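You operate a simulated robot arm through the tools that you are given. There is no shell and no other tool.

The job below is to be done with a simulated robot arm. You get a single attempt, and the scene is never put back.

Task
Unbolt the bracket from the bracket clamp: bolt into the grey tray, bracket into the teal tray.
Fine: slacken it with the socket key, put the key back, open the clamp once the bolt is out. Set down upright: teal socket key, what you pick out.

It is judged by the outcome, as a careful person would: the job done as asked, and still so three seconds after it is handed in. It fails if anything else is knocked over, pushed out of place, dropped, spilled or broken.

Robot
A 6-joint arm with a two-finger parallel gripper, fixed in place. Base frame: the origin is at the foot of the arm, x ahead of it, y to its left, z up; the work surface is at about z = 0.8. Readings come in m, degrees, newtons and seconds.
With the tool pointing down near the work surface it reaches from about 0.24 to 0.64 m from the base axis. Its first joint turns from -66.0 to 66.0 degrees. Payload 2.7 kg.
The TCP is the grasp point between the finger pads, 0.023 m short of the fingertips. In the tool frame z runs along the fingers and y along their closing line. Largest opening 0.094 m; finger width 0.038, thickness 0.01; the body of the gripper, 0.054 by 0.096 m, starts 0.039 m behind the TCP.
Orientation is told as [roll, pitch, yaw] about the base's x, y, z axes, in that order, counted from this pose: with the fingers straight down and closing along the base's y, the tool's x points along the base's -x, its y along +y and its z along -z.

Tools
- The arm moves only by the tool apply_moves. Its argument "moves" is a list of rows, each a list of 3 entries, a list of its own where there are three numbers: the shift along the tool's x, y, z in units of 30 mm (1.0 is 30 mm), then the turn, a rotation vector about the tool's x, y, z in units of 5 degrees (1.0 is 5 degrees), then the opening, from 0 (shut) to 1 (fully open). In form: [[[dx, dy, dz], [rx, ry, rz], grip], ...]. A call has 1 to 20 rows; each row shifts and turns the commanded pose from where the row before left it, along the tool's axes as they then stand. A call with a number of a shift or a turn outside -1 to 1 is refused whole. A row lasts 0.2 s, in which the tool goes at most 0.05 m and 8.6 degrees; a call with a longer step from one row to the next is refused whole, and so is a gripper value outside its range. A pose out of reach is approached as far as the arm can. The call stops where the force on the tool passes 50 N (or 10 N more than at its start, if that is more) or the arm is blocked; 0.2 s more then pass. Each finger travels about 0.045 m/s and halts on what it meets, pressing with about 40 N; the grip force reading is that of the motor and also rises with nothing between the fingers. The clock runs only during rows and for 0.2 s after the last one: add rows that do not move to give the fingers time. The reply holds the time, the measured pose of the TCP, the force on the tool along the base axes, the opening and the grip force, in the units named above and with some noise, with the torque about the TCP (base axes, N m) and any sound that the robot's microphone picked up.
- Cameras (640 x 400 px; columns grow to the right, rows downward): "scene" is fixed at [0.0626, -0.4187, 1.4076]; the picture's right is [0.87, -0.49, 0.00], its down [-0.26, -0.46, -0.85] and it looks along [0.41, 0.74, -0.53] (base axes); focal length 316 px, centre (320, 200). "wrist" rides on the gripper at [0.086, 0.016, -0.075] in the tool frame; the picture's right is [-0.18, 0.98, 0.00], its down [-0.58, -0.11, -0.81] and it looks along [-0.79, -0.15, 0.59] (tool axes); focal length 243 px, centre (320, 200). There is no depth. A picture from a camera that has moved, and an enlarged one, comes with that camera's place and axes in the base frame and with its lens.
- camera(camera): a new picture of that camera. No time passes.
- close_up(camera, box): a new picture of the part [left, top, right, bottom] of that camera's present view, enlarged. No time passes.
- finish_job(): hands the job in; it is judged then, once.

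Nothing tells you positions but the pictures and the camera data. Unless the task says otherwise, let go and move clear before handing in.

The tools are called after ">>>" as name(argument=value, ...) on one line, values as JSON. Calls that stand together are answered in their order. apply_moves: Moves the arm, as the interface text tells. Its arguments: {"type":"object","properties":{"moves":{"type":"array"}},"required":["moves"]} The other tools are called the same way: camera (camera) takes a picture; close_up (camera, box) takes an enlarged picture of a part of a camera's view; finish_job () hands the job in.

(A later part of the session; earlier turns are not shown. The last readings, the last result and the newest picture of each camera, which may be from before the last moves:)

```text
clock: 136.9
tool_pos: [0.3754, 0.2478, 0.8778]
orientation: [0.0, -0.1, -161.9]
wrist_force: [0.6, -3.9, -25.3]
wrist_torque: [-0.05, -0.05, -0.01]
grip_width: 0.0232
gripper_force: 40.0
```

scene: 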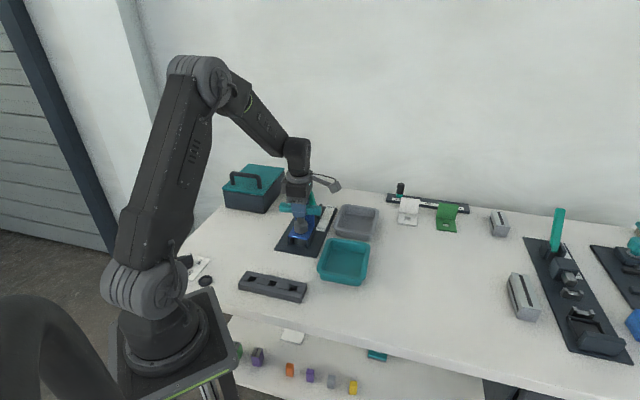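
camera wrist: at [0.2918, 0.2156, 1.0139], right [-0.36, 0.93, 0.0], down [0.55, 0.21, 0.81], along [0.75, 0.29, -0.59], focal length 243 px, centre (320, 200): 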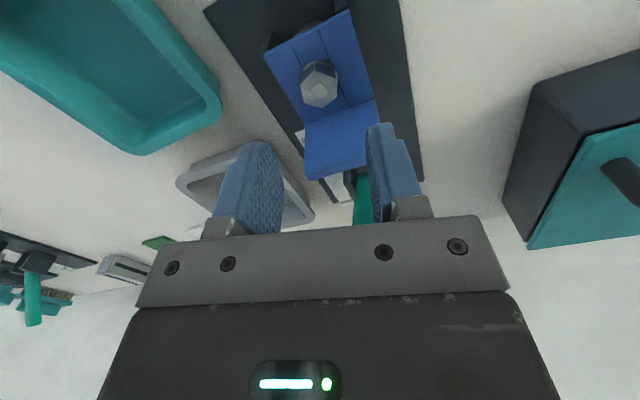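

It's still threaded at 25 N. Another stroke: release, lift, rotate back and regrip.

>>> apply_moves(moves=[[[0, 0, 0.07], [0, 0, 0], 0], [[0, 0, 0], [0, 0, 0], 0.3], [[0, 0, 0], [0, 0, 0], 0.38], [[0, 0, 0], [0, 0, 0], 0.38], [[0, 0, -0.3], [0, 0, 0], 0.38], [[0, 0, -0.9], [0, 0, 0], 0.38], [[0, 0, -0.9], [0, 0, 0], 0.38], [[0, 0, -0.2], [0, 0, 1], 0.38], [[0, 0, 0], [0, 0, 1], 0.38], [[0, 0, 0], [0, 0, 1], 0.38], [[0, 0, 0], [0, 0, 1], 0.38], [[0, 0, 0], [0, 0, 1], 0.38], [[0, 0, 0], [0, 0, 1], 0.38], [[0, 0, 0], [0, 0, 1], 0.38], [[0, 0, 0], [0, 0, 1], 0.38], [[0, 0, 0], [0, 0, 1], 0.38], [[0, 0, 0], [0, 0, 1], 0.38], [[0, 0, 0], [0, 0, 1], 0.45], [[0, 0, 0], [0, 0, 1], 0.48], [[0, 0, 0], [0, 0, 1], 0.48]])

>>> apply_moves(moves=[[[0, 0, 0], [0, 0, 1], 0.48], [[0, 0, 0], [0, 0, 1], 0.48], [[0, 0, 0], [0, 0, 1], 0.48], [[0, 0, 0], [0, 0, 1], 0.48], [[0, 0, 0], [0, 0, 1], 0.48], [[0, 0, 0], [0, 0, 1], 0.48], [[0, 0, 0], [0, 0, 1], 0.48], [[0, 0, 0], [0, 0, 1], 0.48], [[0, 0, 0], [0, 0, 1], 0.48], [[0, 0, 0], [0, 0, 1], 0.48], [[0, 0, 0], [0, 0, 1], 0.48], [[0, 0, 0], [0, 0, 1], 0.48], [[0, 0, 0], [0, 0, 1], 0.48], [[0, 0, 0], [0, 0, 1], 0.48], [[0, 0, 0], [0, 0, 1], 0.48], [[0, 0, 0], [0, 0, 1], 0.48], [[0, 0, 0], [0, 0, 1], 0.48], [[0, 0, 0], [0, 0, 1], 0.48], [[0, 0, 0], [0, 0, 1], 0.48], [[0, 0, 0], [0, 0, 1], 0.48]])

>>> close_up(camera="wrist", box=[260, 30, 380, 130])

>>> close_up(camera="scene", box=[285, 205, 325, 245])

```text
clock: 141.1
tool_pos: [0.376, 0.2468, 0.9467]
orientation: [0.1, -0.1, 132.9]
wrist_force: [-0.6, 0.1, 0.1]
wrist_torque: [0.01, 0.01, 0.01]
grip_width: 0.045
gripper_force: 0.1
```

```text
clock: 145.3
tool_pos: [0.3765, 0.2474, 0.9458]
orientation: [0.0, -0.1, 33.0]
wrist_force: [-0.2, 0.6, 0.1]
wrist_torque: [0.02, -0.01, 0.0]
grip_width: 0.0451
gripper_force: 0.1
```

```text
4.00 times, centred on (320, 80) of wrist
camera zoom: at [0.2933, 0.2134, 1.0204], right [-0.38, 0.92, 0.0], down [0.55, 0.22, 0.81], along [0.75, 0.31, -0.59], focal length 970 px, centre (320, 680)
```

zoom: 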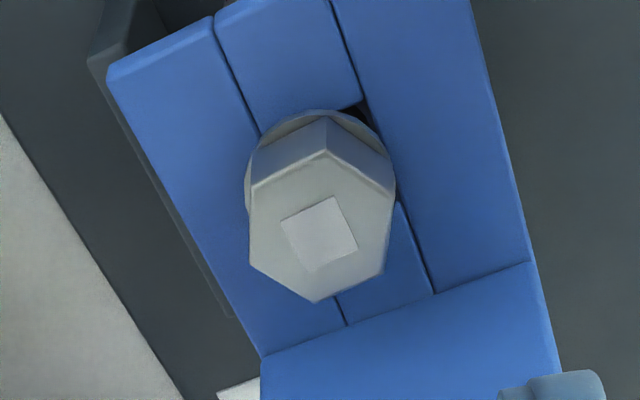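

```text
10.00 times, centred on (305, 225) of scene
camera zoom: at [0.0626, -0.4187, 1.4076], right [0.87, -0.49, 0.0], down [-0.26, -0.46, -0.85], along [0.41, 0.74, -0.53], focal length 3159 px, centre (470, -50)
```

zoom: 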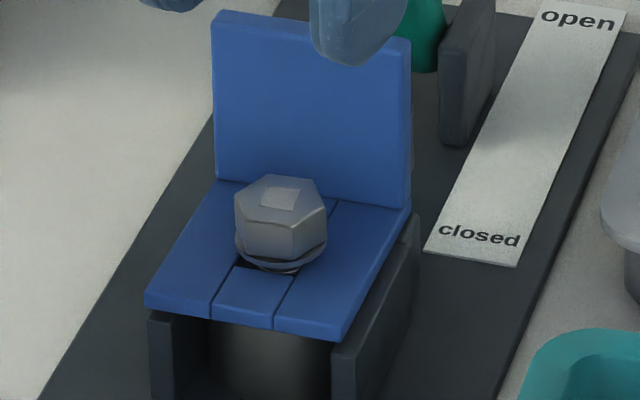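

The bolt is up about 7 mm with its shank showing. Regripping at yaw 23°.

>>> apply_moves(moves=[[[0, 0, 0.2], [0, 0, 1], 0.45], [[0, 0, 0.3], [0, 0, 1], 0.45], [[0, 0, 0.6], [0, 0, 0], 0.45], [[0, 0, 0.6], [0, 0, 0], 0.45], [[0, 0, 0.6], [0, 0, 0], 0.45], [[0, 0, 0.05], [0, 0, 0], 0.45], [[0, 0, 0], [0, 0, 0], 0.45]])

>>> apply_moves(moves=[[[0, 0, 0], [0, 0, 0], 0.38], [[0, 0, 0], [0, 0, 0], 0.31], [[0, 0, 0], [0, 0, 0], 0.26], [[0, 0, 0], [0, 0, 0], 0.2], [[0, 0, 0], [0, 0, 0], 0], [[0, 0, 0], [0, 0, 0], 0], [[0, 0, 0], [0, 0, 0], 0]])

```text
clock: 146.9
tool_pos: [0.3742, 0.2482, 0.8768]
orientation: [0.1, 0.0, 23.1]
wrist_force: [-0.8, -0.9, -0.7]
wrist_torque: [-0.01, 0.01, 0.03]
grip_width: 0.0419
gripper_force: 0.2
```

```text
clock: 148.5
tool_pos: [0.3762, 0.2482, 0.8758]
orientation: [0.1, 0.0, 23.0]
wrist_force: [7.3, -8.6, -0.2]
wrist_torque: [-0.19, -0.19, -0.03]
grip_width: 0.0228
gripper_force: 40.1
```

>>> apply_moves(moves=[[[0, -0.014, 0], [0, 0, 0], 0], [[0, 0, -0.002], [0, 0, -1], 0], [[0, 0, -0.002], [0, 0, -1], 0], [[0, 0, -0.002], [0, 0, -1], 0], [[0, 0, -0.002], [0, 0, -1], 0], [[0, 0, -0.002], [0, 0, -1], 0], [[0, 0, 0], [0, 0, 0], 0]])

>>> apply_moves(moves=[[[0, 0, -0.002], [0, 0, -1], 0], [[0, 0, -0.002], [0, 0, -1], 0], [[0, 0, -0.002], [0, 0, -1], 0], [[0, 0, -0.002], [0, 0, -1], 0], [[0, 0, -0.002], [0, 0, -1], 0], [[0, 0, 0], [0, 0, 0], 0]])

>>> apply_moves(moves=[[[0, 0, -0.002], [0, 0, -1], 0], [[0, 0, -0.002], [0, 0, -1], 0], [[0, 0, -0.002], [0, 0, -1], 0], [[0, 0, -0.002], [0, 0, -1], 0], [[0, 0, -0.002], [0, 0, -1], 0], [[0, 0, 0], [0, 0, 0], 0]])

```text
clock: 150.1
tool_pos: [0.3749, 0.247, 0.8763]
orientation: [0.0, -0.1, 48.3]
wrist_force: [-1.7, 7.0, 10.4]
wrist_torque: [-0.27, 0.46, 0.01]
grip_width: 0.0229
gripper_force: 39.6
```

```text
clock: 151.5
tool_pos: [0.3758, 0.2477, 0.8759]
orientation: [-0.1, 0.0, 73.2]
wrist_force: [-4.9, 9.6, 9.5]
wrist_torque: [0.18, 0.12, -0.03]
grip_width: 0.0229
gripper_force: 39.2
```

```text
clock: 152.9
tool_pos: [0.3755, 0.2468, 0.876]
orientation: [0.0, 0.0, 98.1]
wrist_force: [-5.6, 9.1, 3.8]
wrist_torque: [0.3, 0.13, -0.03]
grip_width: 0.0232
gripper_force: 40.3
```

Forces are stable and small. I'll continue the stroke.

>>> apply_moves(moves=[[[-0.014, 0.008, -0.002], [0, 0, -1], 0], [[0, 0, -0.002], [0, 0, -1], 0], [[0, 0, -0.002], [0, 0, -1], 0], [[0, 0, -0.002], [0, 0, -1], 0], [[0, 0, -0.002], [0, 0, -1], 0], [[0, 0, 0], [0, 0, 0], 0]])

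>>> apply_moves(moves=[[[0, 0, -0.002], [0, 0, -1], 0], [[0, 0, -0.002], [0, 0, -1], 0], [[0, 0, -0.002], [0, 0, -1], 0], [[0, 0, -0.002], [0, 0, -1], 0], [[0, 0, -0.002], [0, 0, -1], 0], [[0, 0, 0], [0, 0, 0], 0]])

>>> apply_moves(moves=[[[0, 0, -0.002], [0, 0, -1], 0], [[0, 0, -0.002], [0, 0, -1], 0], [[0, 0, -0.002], [0, 0, -1], 0], [[0, 0, -0.002], [0, 0, -1], 0], [[0, 0, -0.002], [0, 0, -1], 0], [[0, 0, 0], [0, 0, 0], 0]])

>>> close_up(camera="scene", box=[285, 205, 325, 245])

```text
clock: 154.3
tool_pos: [0.3748, 0.2474, 0.8773]
orientation: [0.0, -0.2, 123.2]
wrist_force: [-9.5, 14.8, -3.1]
wrist_torque: [0.32, 0.23, 0.02]
grip_width: 0.023
gripper_force: 39.3
```

```text
clock: 155.7
tool_pos: [0.3757, 0.248, 0.878]
orientation: [-0.1, 0.0, 148.2]
wrist_force: [-0.3, 0.8, -1.0]
wrist_torque: [0.0, -0.02, 0.03]
grip_width: 0.0228
gripper_force: 39.7
```

```text
clock: 157.1
tool_pos: [0.3756, 0.2463, 0.877]
orientation: [-0.1, 0.0, 173.2]
wrist_force: [0.2, 0.9, -0.4]
wrist_torque: [0.01, -0.01, 0.02]
grip_width: 0.0229
gripper_force: 40.2
```

```text
10.00 times, centred on (305, 225) of scene
camera zoom: at [0.0626, -0.4187, 1.4076], right [0.87, -0.49, 0.0], down [-0.26, -0.46, -0.85], along [0.41, 0.74, -0.53], focal length 3159 px, centre (470, -50)
```

zoom: 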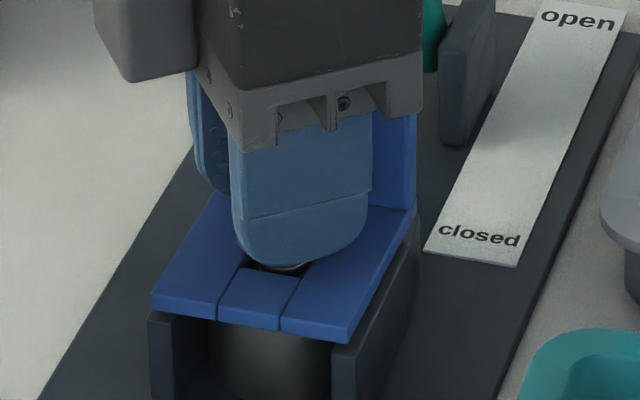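

Forces dropped to near zero at about yaw 150°, so the bolt seems free of its thread. I'll lift gently and check.

>>> apply_moves(moves=[[[0, 0, -0.1], [0, 0, 0], 0], [[0, 0, 0], [0, 0, 0], 0]])

>>> apply_moves(moves=[[[0, 0, -0.15], [0, 0, 0], 0], [[0, 0, -0.15], [0, 0, 0], 0], [[0, 0, 0], [0, 0, 0], 0]])

>>> close_up(camera="scene", box=[285, 205, 325, 245])

```text
clock: 157.7
tool_pos: [0.3754, 0.2476, 0.8809]
orientation: [-0.1, -0.1, 172.9]
wrist_force: [0.1, -0.9, -1.6]
wrist_torque: [0.0, -0.01, -0.01]
grip_width: 0.023
gripper_force: 39.5
```

```text
clock: 158.5
tool_pos: [0.3761, 0.2478, 0.8915]
orientation: [-0.1, 0.0, 173.1]
wrist_force: [0.6, 0.2, -0.8]
wrist_torque: [-0.02, 0.03, -0.03]
grip_width: 0.0233
gripper_force: 39.9
```

```text
10.00 times, centred on (305, 225) of scene
camera zoom: at [0.0626, -0.4187, 1.4076], right [0.87, -0.49, 0.0], down [-0.26, -0.46, -0.85], along [0.41, 0.74, -0.53], focal length 3159 px, centre (470, -50)
```

zoom: 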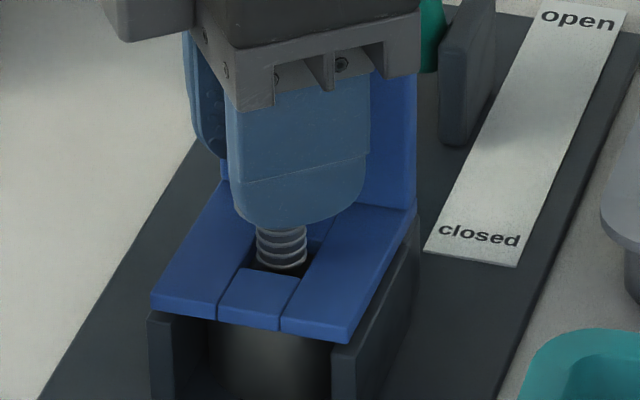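

The threaded shank is coming out cleanly. I'll lift it well clear and look at the bolt and trays.

>>> apply_moves(moves=[[[0, 0, -0.6], [0, 0, 0], 0], [[0, 0, -0.8], [0, 0, 0], 0], [[0, 0, -1], [0, 0, 0], 0], [[0, 0, -1], [0, 0, 0], 0], [[0, 0, -0.6], [0, 0, 0], 0], [[0, 0, 0], [0, 0, 0], 0]])

>>> close_up(camera="scene", box=[265, 150, 365, 250])

>>> close_up(camera="scene", box=[285, 160, 325, 200])

>>> close_up(camera="scene", box=[310, 190, 400, 290])

```text
clock: 159.9
tool_pos: [0.3746, 0.2487, 1.011]
orientation: [0.0, -0.1, 173.0]
wrist_force: [-0.3, 0.4, -1.0]
wrist_torque: [0.01, -0.01, 0.01]
grip_width: 0.0228
gripper_force: 39.8
```

```text
4.00 times, centred on (315, 200) of scene
camera zoom: at [0.0626, -0.4187, 1.4076], right [0.87, -0.49, 0.0], down [-0.26, -0.46, -0.85], along [0.41, 0.74, -0.53], focal length 1264 px, centre (340, 200)
```

zoom: 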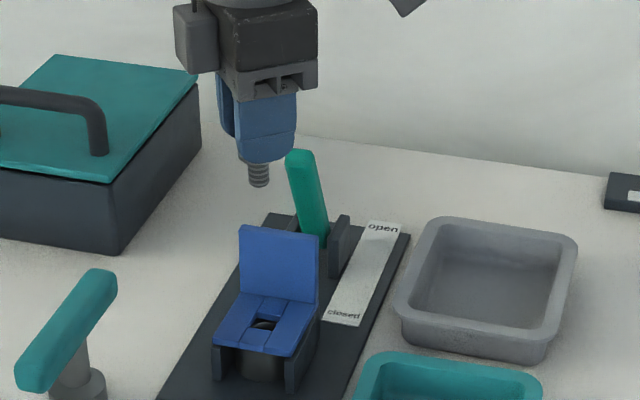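

```text
10.00 times, centred on (305, 180) of scene
camera zoom: at [0.0626, -0.4187, 1.4076], right [0.87, -0.49, 0.0], down [-0.26, -0.46, -0.85], along [0.41, 0.74, -0.53], focal length 3159 px, centre (470, 400)
```

zoom: 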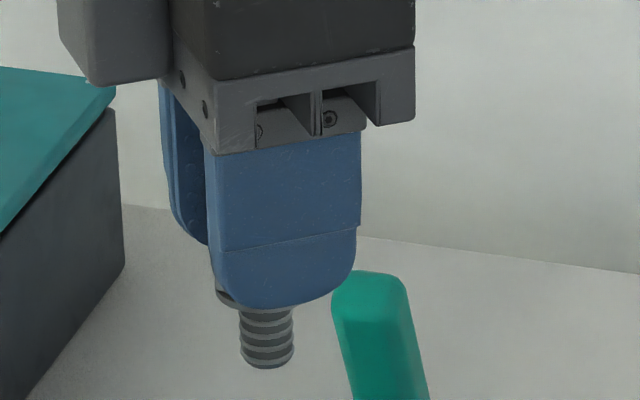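

```text
4.00 times, centred on (355, 240) of scene
camera zoom: at [0.0626, -0.4187, 1.4076], right [0.87, -0.49, 0.0], down [-0.26, -0.46, -0.85], along [0.41, 0.74, -0.53], focal length 1264 px, centre (180, 40)
```

zoom: 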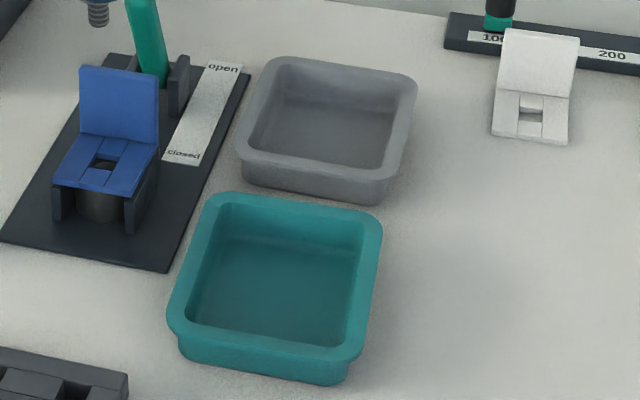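

The bolt is out: about 22 mm of shank below the washer, with its tip about 51 mm below the TCP. I'll turn the wrist back to a neutral yaw and look at the grey tray.

>>> apply_moves(moves=[[[0, 0, 0], [0, 0, 1], 0], [[0, 0, 0], [0, 0, 1], 0], [[0, 0, 0], [0, 0, 1], 0], [[0, 0, 0], [0, 0, 1], 0], [[0, 0, 0], [0, 0, 1], 0], [[0, 0, 0], [0, 0, 1], 0], [[0, 0, 0], [0, 0, 1], 0], [[0, 0, 0], [0, 0, 1], 0], [[0, 0, 0], [0, 0, 1], 0], [[0, 0, 0], [0, 0, 1], 0], [[0, 0, 0], [0, 0, 1], 0], [[0, 0, 0], [0, 0, 1], 0], [[0, 0, 0], [0, 0, 1], 0], [[0, 0, 0], [0, 0, 1], 0], [[0, 0, 0], [0, 0, 1], 0], [[0, 0, 0], [0, 0, 1], 0], [[0, 0, 0], [0, 0, 1], 0], [[0, 0, 0], [0, 0, 1], 0], [[0, 0, 0], [0, 0, 1], 0], [[0, 0, 0], [0, 0, 1], 0]])

>>> apply_moves(moves=[[[0, 0, 0], [0, 0, 1], 0], [[0, 0, 0], [0, 0, 1], 0], [[0, 0, 0], [0, 0, 1], 0], [[0, 0, 0], [0, 0, 1], 0], [[0, 0, 0], [0, 0, 1], 0], [[0, 0, 0], [0, 0, 1], 0], [[0, 0, 0], [0, 0, 1], 0], [[0, 0, 0], [0, 0, 1], 0], [[0, 0, 0], [0, 0, 1], 0], [[0, 0, 0], [0, 0, 1], 0], [[0, 0, 0], [0, 0, 0], 0]])

>>> camera(camera="wrist")

>>> close_up(camera="scene", box=[285, 160, 325, 200])

```text
clock: 164.1
tool_pos: [0.3747, 0.2468, 1.0108]
orientation: [0.1, 0.0, 73.0]
wrist_force: [0.0, -0.4, -1.4]
wrist_torque: [0.01, 0.0, 0.0]
grip_width: 0.0231
gripper_force: 39.7
```

```text
clock: 166.5
tool_pos: [0.375, 0.2465, 1.0099]
orientation: [0.2, 0.0, 23.0]
wrist_force: [0.2, -0.4, -1.4]
wrist_torque: [0.01, -0.03, 0.03]
grip_width: 0.0229
gripper_force: 40.3
```

```text
taken
camera wrist: at [0.2889, 0.2281, 1.0848], right [-0.21, 0.98, 0.0], down [0.58, 0.13, 0.81], along [0.79, 0.17, -0.59], focal length 243 px, centre (320, 200)
```

wrist: 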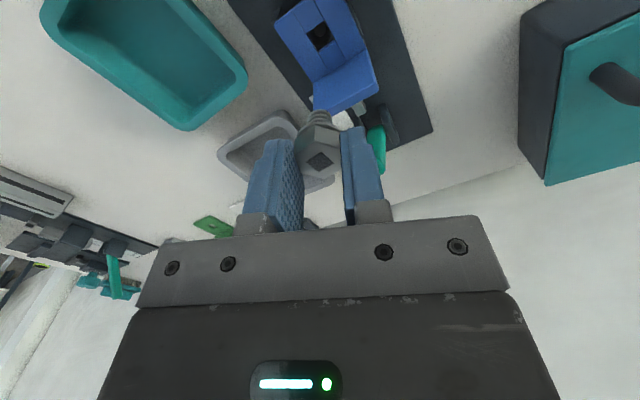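

```text
10.00 times, centred on (305, 180) of scene
camera zoom: at [0.0626, -0.4187, 1.4076], right [0.87, -0.49, 0.0], down [-0.26, -0.46, -0.85], along [0.41, 0.74, -0.53], focal length 3159 px, centre (470, 400)
```

zoom: 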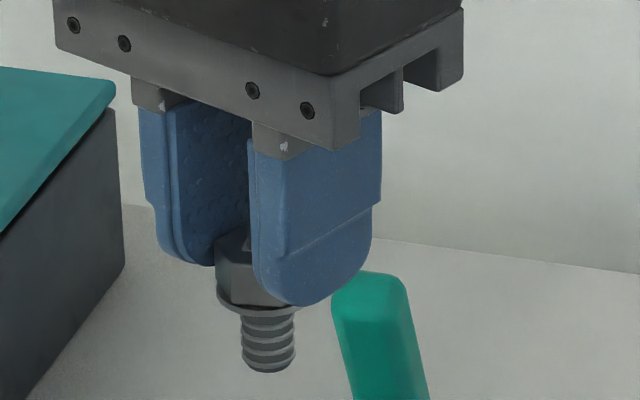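

>>> apply_moves(moves=[[[-0.25, -0.8, 0], [0, 0, 0], 0], [[-0.25, -0.8, 0], [0, 0, 0], 0], [[-0.25, -0.8, 0], [0, 0, 0], 0], [[-0.25, -0.8, 0], [0, 0, 0], 0], [[0, 0, 0], [0, 0, 0], 0]])

>>> camera(camera="wrist")

>>> close_up(camera="wrist", box=[180, 0, 440, 220])

```text
clock: 167.7
tool_pos: [0.4402, 0.172, 1.01]
orientation: [0.1, 0.0, 23.1]
wrist_force: [-0.6, -0.7, -0.2]
wrist_torque: [-0.03, 0.0, 0.01]
grip_width: 0.0232
gripper_force: 39.9
```

```text
taken
camera wrist: at [0.3549, 0.1513, 1.0849], right [-0.22, 0.98, 0.0], down [0.58, 0.13, 0.81], along [0.79, 0.17, -0.59], focal length 243 px, centre (320, 200)
```

wrist: 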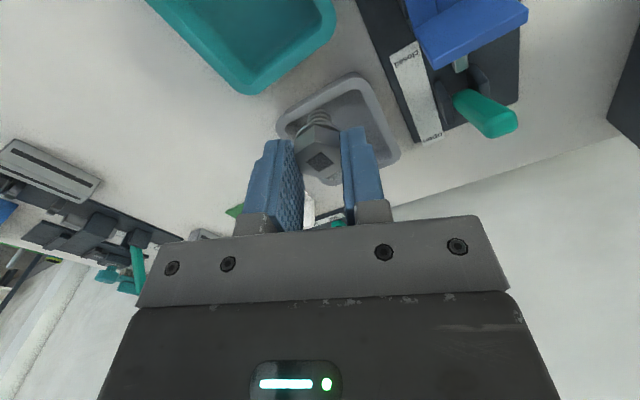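

```text
1.82 times, centred on (310, 110) of wrist
camera zoom: at [0.3549, 0.1513, 1.0849], right [-0.22, 0.98, 0.0], down [0.58, 0.13, 0.81], along [0.79, 0.17, -0.59], focal length 441 px, centre (338, 364)
```

zoom: 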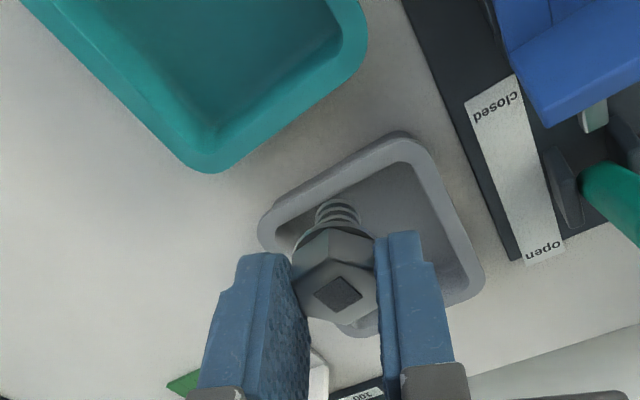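

The grey tray's centre is about (0.556, 0.222) with its long side parallel to the clamp plate. I'll carry the bolt over it and lower partway.

>>> apply_moves(moves=[[[-0.8, 0, 0], [0, 0, 0], 0], [[-0.8, 0, 0], [0, 0, 0], 0], [[-0.8, 0, 0], [0, 0, 0], 0], [[-0.8, 0, 0], [0, 0, 0], 0], [[-0.8, 0, 0], [0, 0, 0], 0], [[0, 0, 0.8], [0, 0, 0], 0], [[0, 0, 0.8], [0, 0, 0], 0], [[0, 0, 0.8], [0, 0, 0], 0], [[0, 0, 0.8], [0, 0, 0], 0], [[0, 0, 0], [0, 0, 0], 0]])

>>> camera(camera="wrist")

>>> close_up(camera="scene", box=[310, 170, 410, 260])

```text
clock: 169.9
tool_pos: [0.5501, 0.217, 0.9132]
orientation: [0.1, 0.0, 23.1]
wrist_force: [0.0, 0.3, -1.7]
wrist_torque: [0.0, -0.04, 0.01]
grip_width: 0.0231
gripper_force: 39.6
```

```text
taken
camera wrist: at [0.4641, 0.1967, 0.9882], right [-0.22, 0.98, 0.0], down [0.58, 0.13, 0.81], along [0.79, 0.17, -0.59], focal length 243 px, centre (320, 200)
```

wrist: 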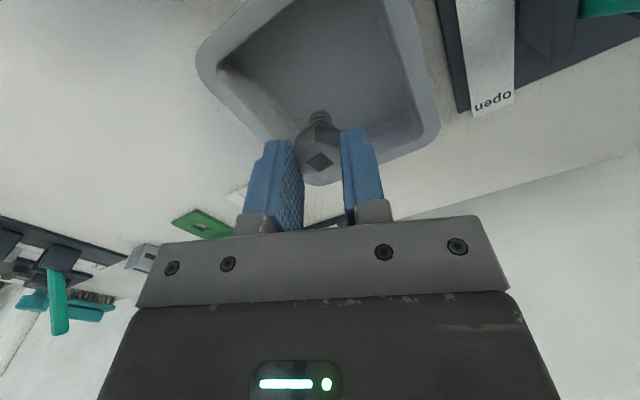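

```text
4.44 times, centred on (360, 215) of scene
camera zoom: at [0.0626, -0.4187, 1.4076], right [0.87, -0.49, 0.0], down [-0.26, -0.46, -0.85], along [0.41, 0.74, -0.53], focal length 1404 px, centre (142, 133)
```

zoom: 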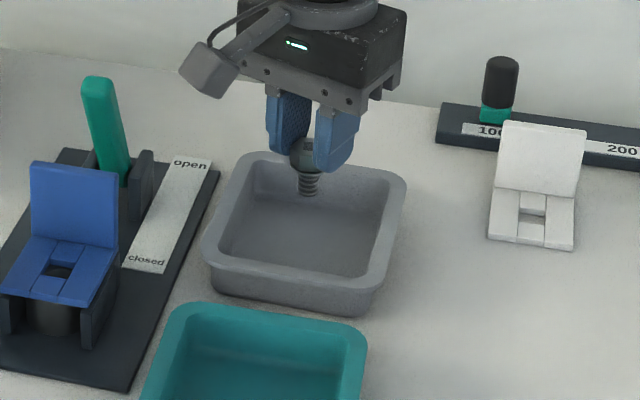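

The bolt is over the middle of the tray. I'll lower until the tip nears the floor, then go in small steps.

>>> apply_moves(moves=[[[0, 0, 0.6], [0, 0, 0], 0], [[0, 0, 0.6], [0, 0, 0], 0], [[0, 0, 0.3], [0, 0, 0], 0], [[0, 0, 0], [0, 0, 0], 0]])

>>> close_up(camera="scene", box=[330, 190, 400, 260])

>>> camera(camera="wrist")

```text
clock: 170.9
tool_pos: [0.5497, 0.2175, 0.8683]
orientation: [0.1, 0.0, 23.1]
wrist_force: [-0.6, 0.2, -0.5]
wrist_torque: [0.01, 0.01, 0.04]
grip_width: 0.0233
gripper_force: 40.3
```

```text
5.71 times, centred on (365, 225) of scene
camera zoom: at [0.0626, -0.4187, 1.4076], right [0.87, -0.49, 0.0], down [-0.26, -0.46, -0.85], along [0.41, 0.74, -0.53], focal length 1805 px, centre (63, 57)
```

zoom: 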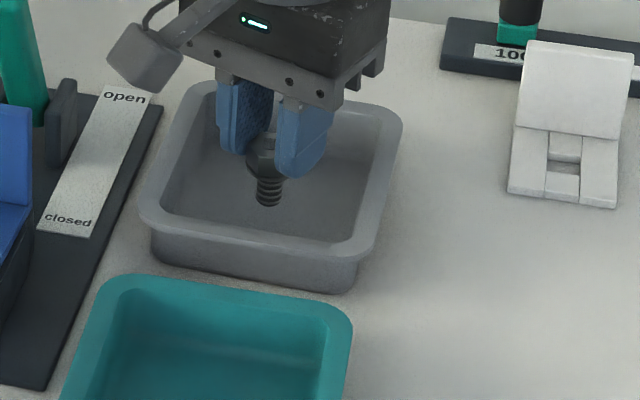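

```text
taken
camera wrist: at [0.464, 0.198, 0.9427], right [-0.22, 0.98, 0.0], down [0.58, 0.13, 0.81], along [0.79, 0.17, -0.59], focal length 243 px, centre (320, 200)
```

wrist: 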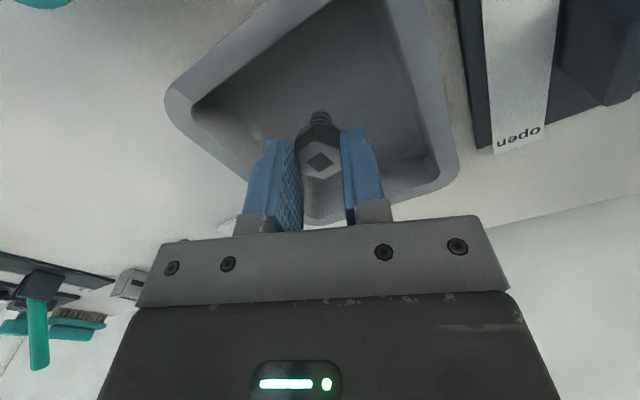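

>>> apply_moves(moves=[[[0, 0, 0.15], [0, 0, 0], 0], [[0, 0, 0.08], [0, 0, 0], 0], [[0, 0, 0], [0, 0, 0], 0]])

>>> apply_moves(moves=[[[0, 0, 0.06], [0, 0, 0], 0], [[0, 0, 0], [0, 0, 0], 0]])

>>> apply_moves(moves=[[[0, 0, 0.05], [0, 0, 0], 0], [[0, 0, 0], [0, 0, 0], 0]])

```text
clock: 171.7
tool_pos: [0.5511, 0.2187, 0.8613]
orientation: [0.0, 0.0, 23.1]
wrist_force: [-0.7, 0.3, -0.6]
wrist_torque: [0.01, 0.01, 0.01]
grip_width: 0.0228
gripper_force: 40.1
```

```text
clock: 172.3
tool_pos: [0.5511, 0.2171, 0.8603]
orientation: [0.1, 0.0, 23.1]
wrist_force: [-0.3, -0.4, -0.5]
wrist_torque: [0.0, -0.03, 0.01]
grip_width: 0.0231
gripper_force: 40.1
```

```text
clock: 172.9
tool_pos: [0.5508, 0.2194, 0.8582]
orientation: [0.2, 0.1, 23.1]
wrist_force: [0.6, 0.4, -1.4]
wrist_torque: [0.0, 0.0, 0.01]
grip_width: 0.0227
gripper_force: 40.1
```

>>> apply_moves(moves=[[[0, 0, 0.05], [0, 0, 0], 0], [[0, 0, 0], [0, 0, 0], 0]])

>>> apply_moves(moves=[[[0, 0, 0.04], [0, 0, 0], 0], [[0, 0, 0], [0, 0, 0], 0]])

>>> close_up(camera="scene", box=[340, 195, 380, 235])

```text
clock: 173.5
tool_pos: [0.5503, 0.2194, 0.8562]
orientation: [0.0, 0.0, 23.1]
wrist_force: [-0.1, -0.4, -1.4]
wrist_torque: [0.0, 0.0, 0.0]
grip_width: 0.0228
gripper_force: 40.0
```

```text
clock: 174.1
tool_pos: [0.5497, 0.2165, 0.8562]
orientation: [0.0, 0.0, 23.2]
wrist_force: [-0.5, 0.6, -0.6]
wrist_torque: [-0.01, 0.0, -0.03]
grip_width: 0.023
gripper_force: 40.4
```

```text
10.00 times, centred on (360, 215) of scene
camera zoom: at [0.0626, -0.4187, 1.4076], right [0.87, -0.49, 0.0], down [-0.26, -0.46, -0.85], along [0.41, 0.74, -0.53], focal length 3159 px, centre (-80, 50)
```

zoom: 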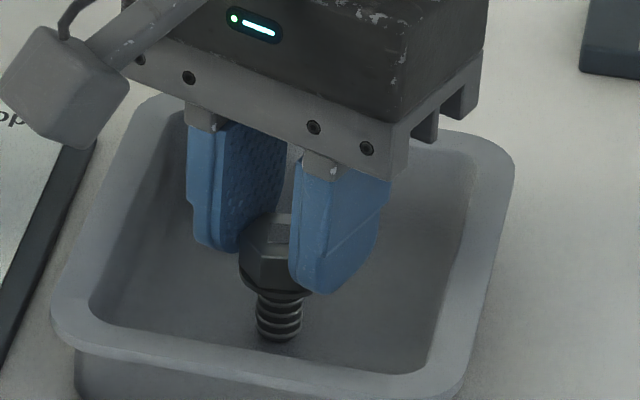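

>>> apply_moves(moves=[[[0, 0, 0.04], [0, 0, 0], 0], [[0, 0, 0], [0, 0, 0], 0]])

>>> apply_moves(moves=[[[0, 0, 0.04], [0, 0, 0], 0], [[0, 0, 0], [0, 0, 0], 0]])

>>> apply_moves(moves=[[[0, 0, 0.03], [0, 0, 0], 0], [[0, 0, 0], [0, 0, 0], 0]])

```text
clock: 174.7
tool_pos: [0.5498, 0.2169, 0.8558]
orientation: [0.0, 0.0, 23.1]
wrist_force: [-1.2, -0.1, -1.0]
wrist_torque: [-0.01, 0.02, 0.0]
grip_width: 0.0229
gripper_force: 40.0
```

```text
clock: 175.3
tool_pos: [0.5498, 0.2175, 0.8544]
orientation: [0.0, -0.1, 23.1]
wrist_force: [-1.6, -0.7, 4.9]
wrist_torque: [-0.04, 0.11, -0.02]
grip_width: 0.023
gripper_force: 39.6
```

```text
clock: 175.9
tool_pos: [0.5515, 0.2187, 0.8549]
orientation: [0.1, -0.1, 23.0]
wrist_force: [-2.9, -2.0, 13.3]
wrist_torque: [-0.09, 0.13, -0.03]
grip_width: 0.0232
gripper_force: 40.0
```

The tip is on the tray floor (13 N). I'll ease off and open slowly.

>>> apply_moves(moves=[[[0, 0, -0.027], [0, 0, 0], 0], [[0, 0, 0], [0, 0, 0], 0]])

>>> apply_moves(moves=[[[0, 0, 0], [0, 0, 0], 0.25], [[0, 0, 0], [0, 0, 0], 0.27], [[0, 0, 0], [0, 0, 0], 0.3], [[0, 0, 0], [0, 0, 0], 0.35], [[0, 0, 0], [0, 0, 0], 0.4], [[0, 0, 0], [0, 0, 0], 0.5], [[0, 0, 0], [0, 0, 0], 0.5]])

>>> close_up(camera="scene", box=[340, 195, 380, 235])

>>> camera(camera="wrist")

```text
clock: 176.5
tool_pos: [0.5513, 0.2187, 0.8552]
orientation: [0.1, -0.1, 23.0]
wrist_force: [1.7, 0.6, 7.9]
wrist_torque: [0.08, -0.15, 0.0]
grip_width: 0.0233
gripper_force: 40.2
```

```text
clock: 178.1
tool_pos: [0.5502, 0.2175, 0.854]
orientation: [0.1, 0.0, 23.1]
wrist_force: [0.1, -0.3, -0.3]
wrist_torque: [0.02, 0.03, 0.02]
grip_width: 0.0471
gripper_force: 0.0
```

```text
10.00 times, centred on (360, 215) of scene
camera zoom: at [0.0626, -0.4187, 1.4076], right [0.87, -0.49, 0.0], down [-0.26, -0.46, -0.85], along [0.41, 0.74, -0.53], focal length 3159 px, centre (-80, 50)
```

zoom: 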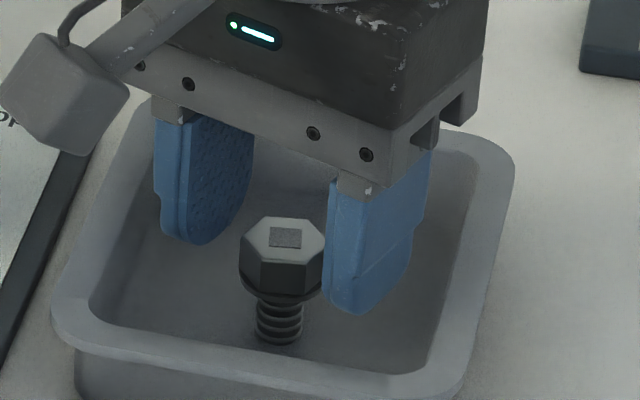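

```text
taken
camera wrist: at [0.4642, 0.1982, 0.9287], right [-0.22, 0.98, 0.0], down [0.58, 0.13, 0.81], along [0.79, 0.17, -0.59], focal length 243 px, centre (320, 200)
```

wrist: 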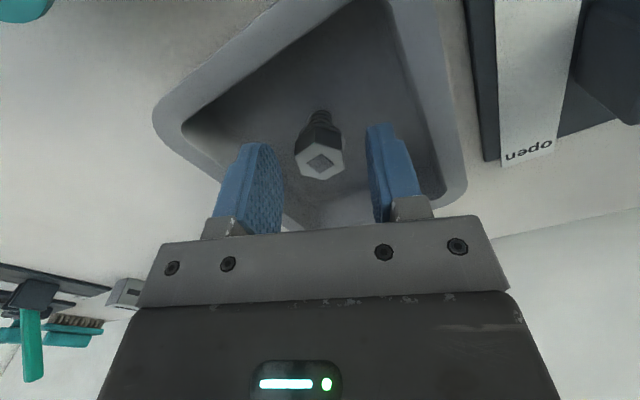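

The bolt stands upright in the grey tray. I'll rise straight up, clear of it.

>>> apply_moves(moves=[[[0, 0, -0.3], [0, 0, 0], 0.5], [[0, 0, -0.6], [0, 0, 0], 0.5], [[0, 0, -1], [0, 0, 0], 0.5], [[0, 0, -1], [0, 0, 0], 0.5], [[0, 0, -1], [0, 0, 0], 0.5], [[0, 0, -1], [0, 0, 0], 0.5], [[0, 0, 0], [0, 0, 0], 0.5]])

>>> close_up(camera="scene", box=[265, 170, 405, 270])

>>> close_up(camera="scene", box=[285, 180, 345, 250])

>>> camera(camera="wrist")

```text
clock: 179.7
tool_pos: [0.5503, 0.2167, 1.0038]
orientation: [0.2, 0.1, 23.1]
wrist_force: [-0.1, 0.4, -0.3]
wrist_torque: [0.01, 0.03, -0.01]
grip_width: 0.047
gripper_force: 0.1
```

```text
4.00 times, centred on (335, 220) of scene
camera zoom: at [0.0626, -0.4187, 1.4076], right [0.87, -0.49, 0.0], down [-0.26, -0.46, -0.85], along [0.41, 0.74, -0.53], focal length 1264 px, centre (260, 120)
```

zoom: 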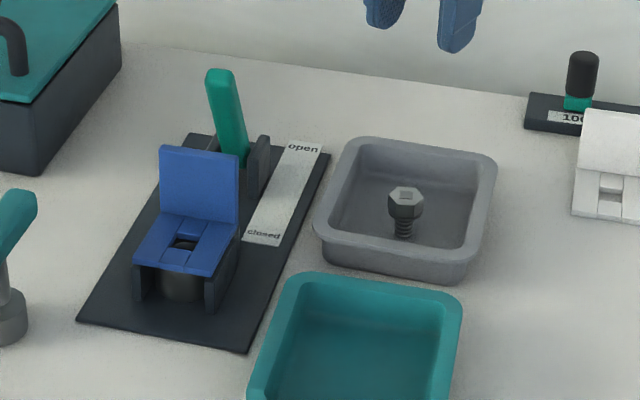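

```text
5.71 times, centred on (315, 215) of scene
camera zoom: at [0.0626, -0.4187, 1.4076], right [0.87, -0.49, 0.0], down [-0.26, -0.46, -0.85], along [0.41, 0.74, -0.53], focal length 1805 px, centre (349, 114)
```

zoom: 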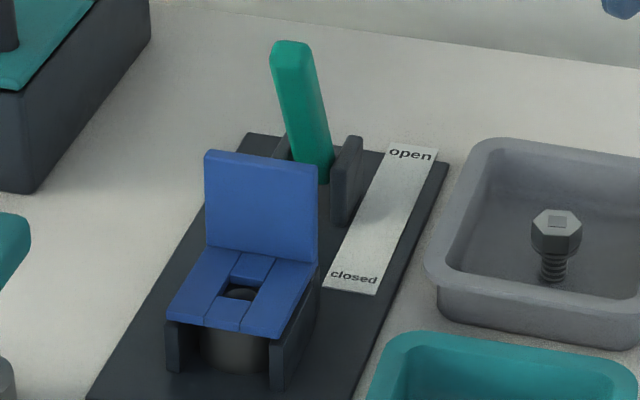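

```text
taken
camera wrist: at [0.4651, 0.1976, 1.0774], right [-0.22, 0.98, 0.0], down [0.58, 0.13, 0.81], along [0.79, 0.17, -0.59], focal length 243 px, centre (320, 200)
```

wrist: 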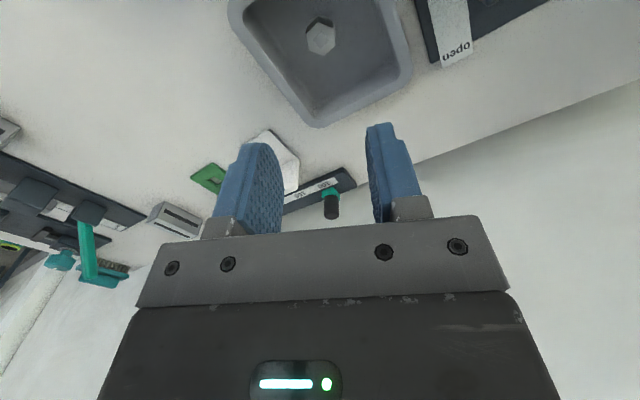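

The bolt is standing in the tray and the bracket's hole is empty. Next is the clamp lever, which leans toward "closed". I'll move above the gap between flange and lever with closed fingers, yawed −45°, to inspect it.

>>> apply_moves(moves=[[[0.716, 0.774, 0], [0, 0, 0], 0.4], [[0.716, 0.774, 0], [0, 0, 0], 0.3], [[0.716, 0.774, 0], [0, 0, 0], 0.2], [[0.716, 0.774, 0], [0, 0, 0], 0.1], [[0.716, 0.774, 0], [0, 0, 0], 0], [[0, 0, 0], [0, 0, 0.97], 0], [[0, 0, 0], [0, 0, 0.97], 0], [[0, 0, 0], [0, 0, 0.97], 0], [[0, 0, 0], [0, 0, 0.97], 0], [[0, 0, 0], [0, 0, 0.97], 0], [[0, 0, 0], [0, 0, 0.97], 0], [[0, 0, 0], [0, 0, 0.97], 0], [[0, 0, 0], [0, 0, 0.97], 0], [[0, 0, 0], [0, 0, 0.97], 0], [[0, 0, 0], [0, 0, 0.97], 0], [[0, 0, 0], [0, 0, 0.97], 0], [[0, 0, 0], [0, 0, 0.97], 0], [[0, 0, 0], [0, 0, 0.97], 0], [[0, 0, 0], [0, 0, 0.97], 0], [[0, 0, 0], [0, 0, 0], 0]])

>>> camera(camera="wrist")

>>> close_up(camera="scene", box=[265, 160, 365, 250])

```text
clock: 183.9
tool_pos: [0.4063, 0.2816, 1.0017]
orientation: [0.1, 0.2, -44.9]
wrist_force: [0.1, -0.6, 0.0]
wrist_torque: [-0.01, -0.02, -0.01]
grip_width: 0.0
gripper_force: 40.2
```

```text
taken
camera wrist: at [0.3563, 0.3541, 1.0757], right [0.82, 0.57, 0.0], down [0.34, -0.49, 0.81], along [0.46, -0.66, -0.59], focal length 243 px, centre (320, 200)
```

wrist: 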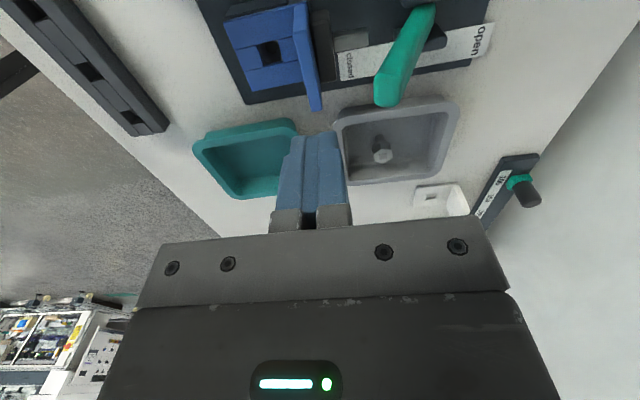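

```text
4.44 times, centred on (315, 205) of scene
camera zoom: at [0.0626, -0.4187, 1.4076], right [0.87, -0.49, 0.0], down [-0.26, -0.46, -0.85], along [0.41, 0.74, -0.53], focal length 1404 px, centre (342, 178)
```

zoom: 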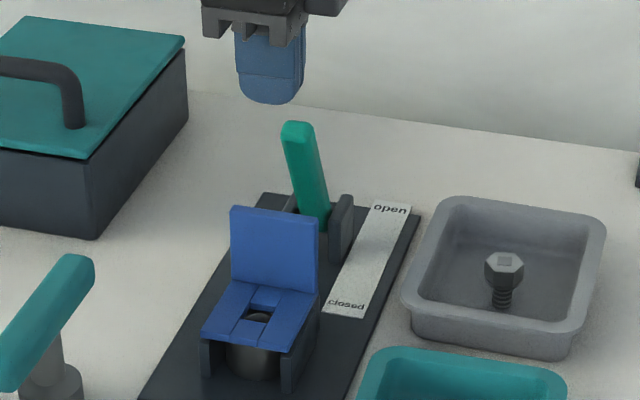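

>>> close_up(camera="wrist", box=[200, 0, 520, 220])

>>> close_up(camera="wrist", box=[290, 0, 480, 120])

```text
1.82 times, centred on (360, 110) of wrist
camera zoom: at [0.3563, 0.3541, 1.0757], right [0.82, 0.57, 0.0], down [0.34, -0.49, 0.81], along [0.46, -0.66, -0.59], focal length 441 px, centre (247, 364)
```

zoom: 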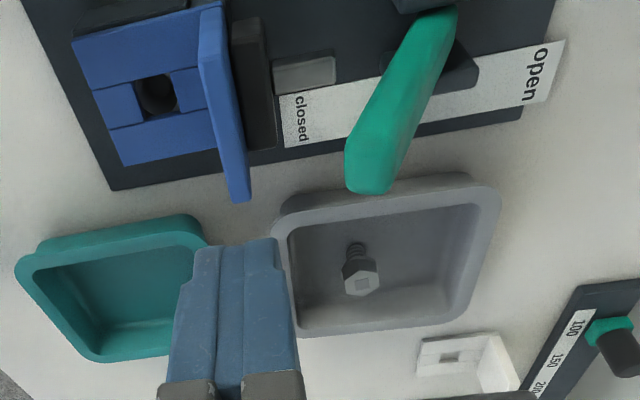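

```text
3.33 times, centred on (385, 60) of wrist
camera zoom: at [0.3563, 0.3541, 1.0757], right [0.82, 0.57, 0.0], down [0.34, -0.49, 0.81], along [0.46, -0.66, -0.59], focal length 809 px, centre (103, 667)
```

zoom: 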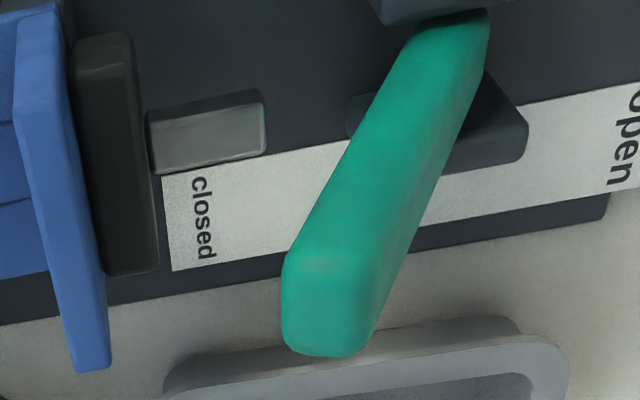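

I can see the lever, its jaw block behind the flange, and the gap. The lever face is about 35 mm ahead of the tool axis. I'll shift 12 mm forward to clear the flange, lower between flange and lever, then push toward "open".

>>> apply_moves(moves=[[[0, 0.4, 0], [0, 0, 0], 0], [[0, 0, 0.7], [0, 0, 0], 0], [[0, 0, 0.7], [0, 0, 0], 0], [[0, 0, 0.7], [0, 0, 0], 0], [[0, 0, 0.55], [0, 0, 0], 0], [[0, 0, 0], [0, 0, 0], 0]])

>>> camera(camera="wrist")

>>> close_up(camera="scene", box=[275, 170, 355, 250])

```text
clock: 185.3
tool_pos: [0.4147, 0.2907, 0.9223]
orientation: [0.1, 0.1, -44.9]
wrist_force: [0.1, -0.4, 0.8]
wrist_torque: [0.01, 0.02, -0.01]
grip_width: 0.0
gripper_force: 40.3
```

```text
taken
camera wrist: at [0.3648, 0.363, 0.9969], right [0.82, 0.57, 0.0], down [0.34, -0.49, 0.81], along [0.46, -0.66, -0.59], focal length 243 px, centre (320, 200)
```

wrist: 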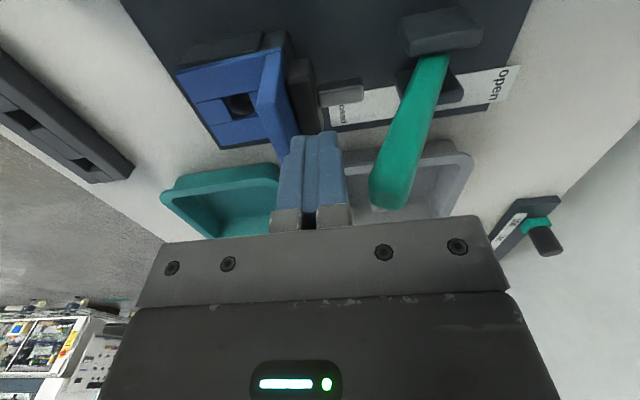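

```text
5.00 times, centred on (315, 210) of scene
camera zoom: at [0.0626, -0.4187, 1.4076], right [0.87, -0.49, 0.0], down [-0.26, -0.46, -0.85], along [0.41, 0.74, -0.53], focal length 1579 px, centre (345, 150)
```

zoom: 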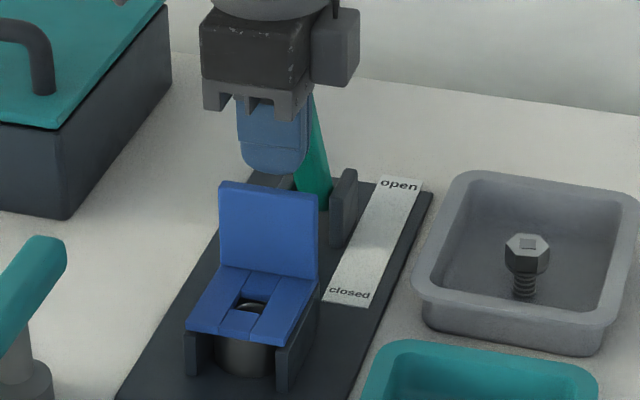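

The closed fingers are in the gap, behind the lever's face. Pushing toward "open" in small steps now.

>>> apply_moves(moves=[[[0, 0.2, 0], [0, 0, 0], 0], [[0, 0.15, 0], [0, 0, 0], 0], [[0, 0, 0], [0, 0, 0], 0]])

>>> apply_moves(moves=[[[0, 0.15, 0], [0, 0, 0], 0], [[0, 0.15, 0], [0, 0, 0], 0], [[0, 0, 0], [0, 0, 0], 0]])

>>> close_up(camera="scene", box=[275, 170, 355, 250])

>>> camera(camera="wrist")

```text
clock: 186.1
tool_pos: [0.4236, 0.2992, 0.9218]
orientation: [0.1, 0.0, -44.7]
wrist_force: [-0.3, -0.3, -0.1]
wrist_torque: [0.0, -0.02, -0.02]
grip_width: 0.0001
gripper_force: 39.5
```

```text
clock: 186.9
tool_pos: [0.4276, 0.3055, 0.9211]
orientation: [0.0, 0.1, -44.8]
wrist_force: [0.6, -0.3, 0.5]
wrist_torque: [-0.01, -0.03, 0.0]
grip_width: 0.0002
gripper_force: 40.2
```

```text
5.00 times, centred on (315, 210) of scene
camera zoom: at [0.0626, -0.4187, 1.4076], right [0.87, -0.49, 0.0], down [-0.26, -0.46, -0.85], along [0.41, 0.74, -0.53], focal length 1579 px, centre (345, 150)
```

zoom: 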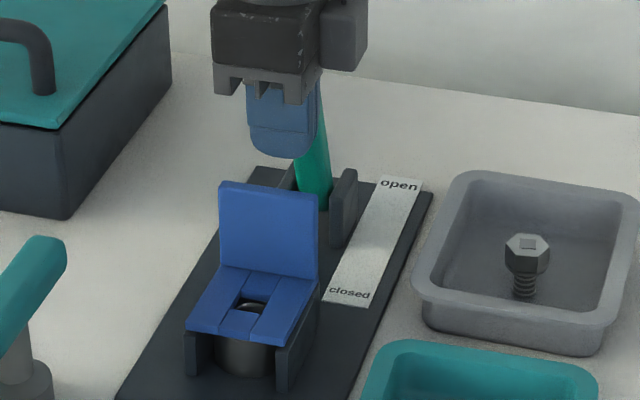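

```text
taken
camera wrist: at [0.378, 0.3771, 0.9962], right [0.82, 0.57, 0.0], down [0.34, -0.49, 0.81], along [0.46, -0.66, -0.59], focal length 243 px, centre (320, 200)
```

wrist: 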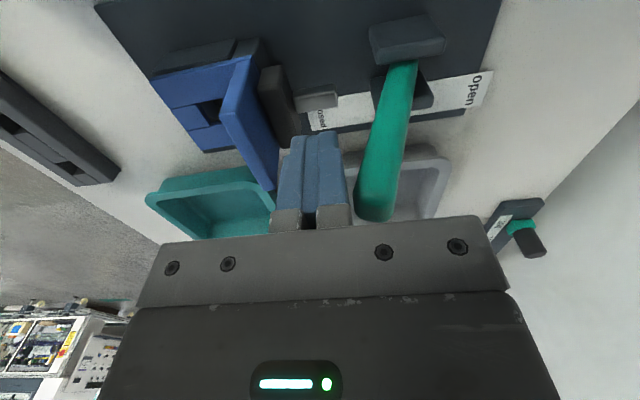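

>>> apply_moves(moves=[[[0, 0.15, 0], [0, 0, 0], 0], [[0, 0.15, 0], [0, 0, 0], 0], [[0, 0, 0], [0, 0, 0], 0]])

>>> apply_moves(moves=[[[0, 0.15, 0], [0, 0, 0], 0], [[0, 0.15, 0], [0, 0, 0], 0], [[0, 0, 0], [0, 0, 0], 0]])

>>> close_up(camera="scene", box=[275, 170, 355, 250])

>>> camera(camera="wrist")

```text
clock: 187.7
tool_pos: [0.4358, 0.3108, 0.9214]
orientation: [0.0, 0.0, -44.8]
wrist_force: [0.2, -0.1, -0.5]
wrist_torque: [0.01, 0.04, 0.01]
grip_width: 0.0
gripper_force: 40.0
```

```text
clock: 188.5
tool_pos: [0.4399, 0.3167, 0.921]
orientation: [0.1, 0.0, -44.8]
wrist_force: [-0.6, -0.4, -0.1]
wrist_torque: [0.02, -0.02, 0.0]
grip_width: 0.0
gripper_force: 40.0
```

```text
5.00 times, centred on (315, 210) of scene
camera zoom: at [0.0626, -0.4187, 1.4076], right [0.87, -0.49, 0.0], down [-0.26, -0.46, -0.85], along [0.41, 0.74, -0.53], focal length 1579 px, centre (345, 150)
```

zoom: 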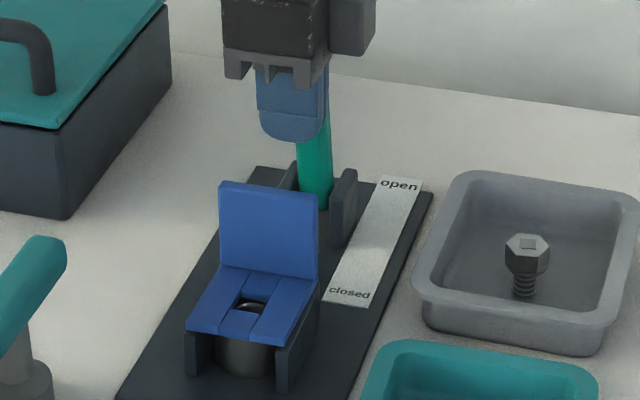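

```text
taken
camera wrist: at [0.3907, 0.3897, 0.9968], right [0.82, 0.57, 0.0], down [0.34, -0.49, 0.81], along [0.46, -0.66, -0.59], focal length 243 px, centre (320, 200)
```

wrist: 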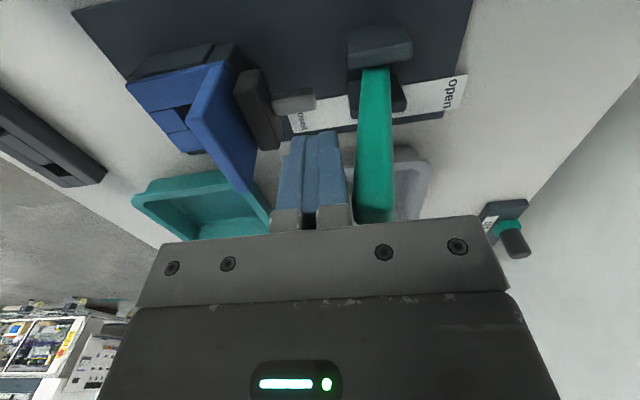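

The lever is moving easily. I'll keep pushing.

>>> apply_moves(moves=[[[0, 0.2, 0], [0, 0, 0], 0], [[0, 0.2, 0], [0, 0, 0], 0], [[0, 0, 0], [0, 0, 0], 0]])

>>> apply_moves(moves=[[[0, 0.2, 0], [0, 0, 0], 0], [[0, 0.2, 0], [0, 0, 0], 0], [[0, 0, 0], [0, 0, 0], 0]])

>>> close_up(camera="scene", box=[275, 170, 355, 250])

>>> camera(camera="wrist")

```text
clock: 189.3
tool_pos: [0.4497, 0.3266, 0.9212]
orientation: [0.0, 0.1, -44.8]
wrist_force: [-0.3, -0.8, 0.1]
wrist_torque: [-0.04, -0.01, -0.03]
grip_width: 0.0002
gripper_force: 40.2
```

```text
clock: 190.1
tool_pos: [0.4586, 0.3351, 0.9205]
orientation: [-0.1, 0.1, -44.8]
wrist_force: [-0.4, -0.1, 0.2]
wrist_torque: [0.0, -0.02, 0.0]
grip_width: 0.0
gripper_force: 40.1
```

```text
5.00 times, centred on (315, 210) of scene
camera zoom: at [0.0626, -0.4187, 1.4076], right [0.87, -0.49, 0.0], down [-0.26, -0.46, -0.85], along [0.41, 0.74, -0.53], focal length 1579 px, centre (345, 150)
```

zoom: 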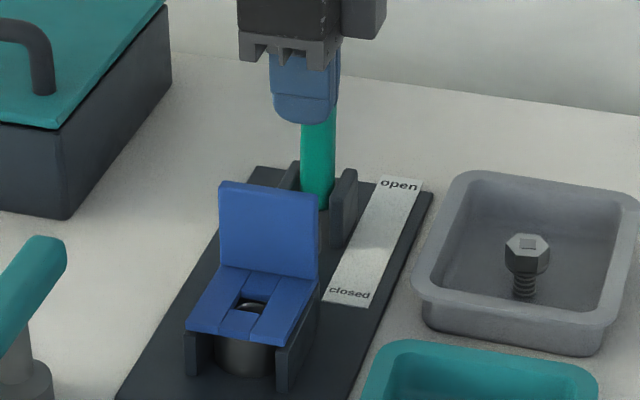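

```text
taken
camera wrist: at [0.4083, 0.4067, 0.9953], right [0.82, 0.57, 0.0], down [0.34, -0.49, 0.81], along [0.46, -0.66, -0.59], focal length 243 px, centre (320, 200)
```

wrist: 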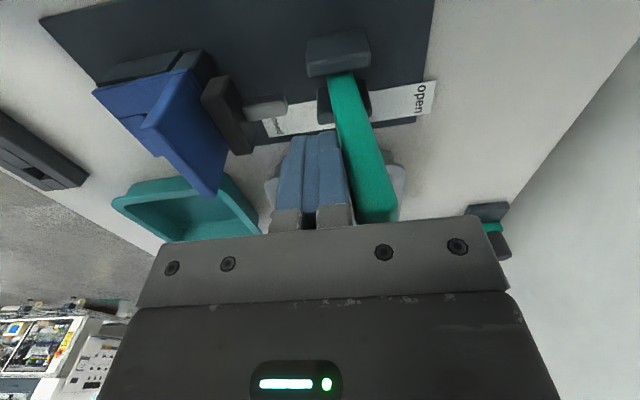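

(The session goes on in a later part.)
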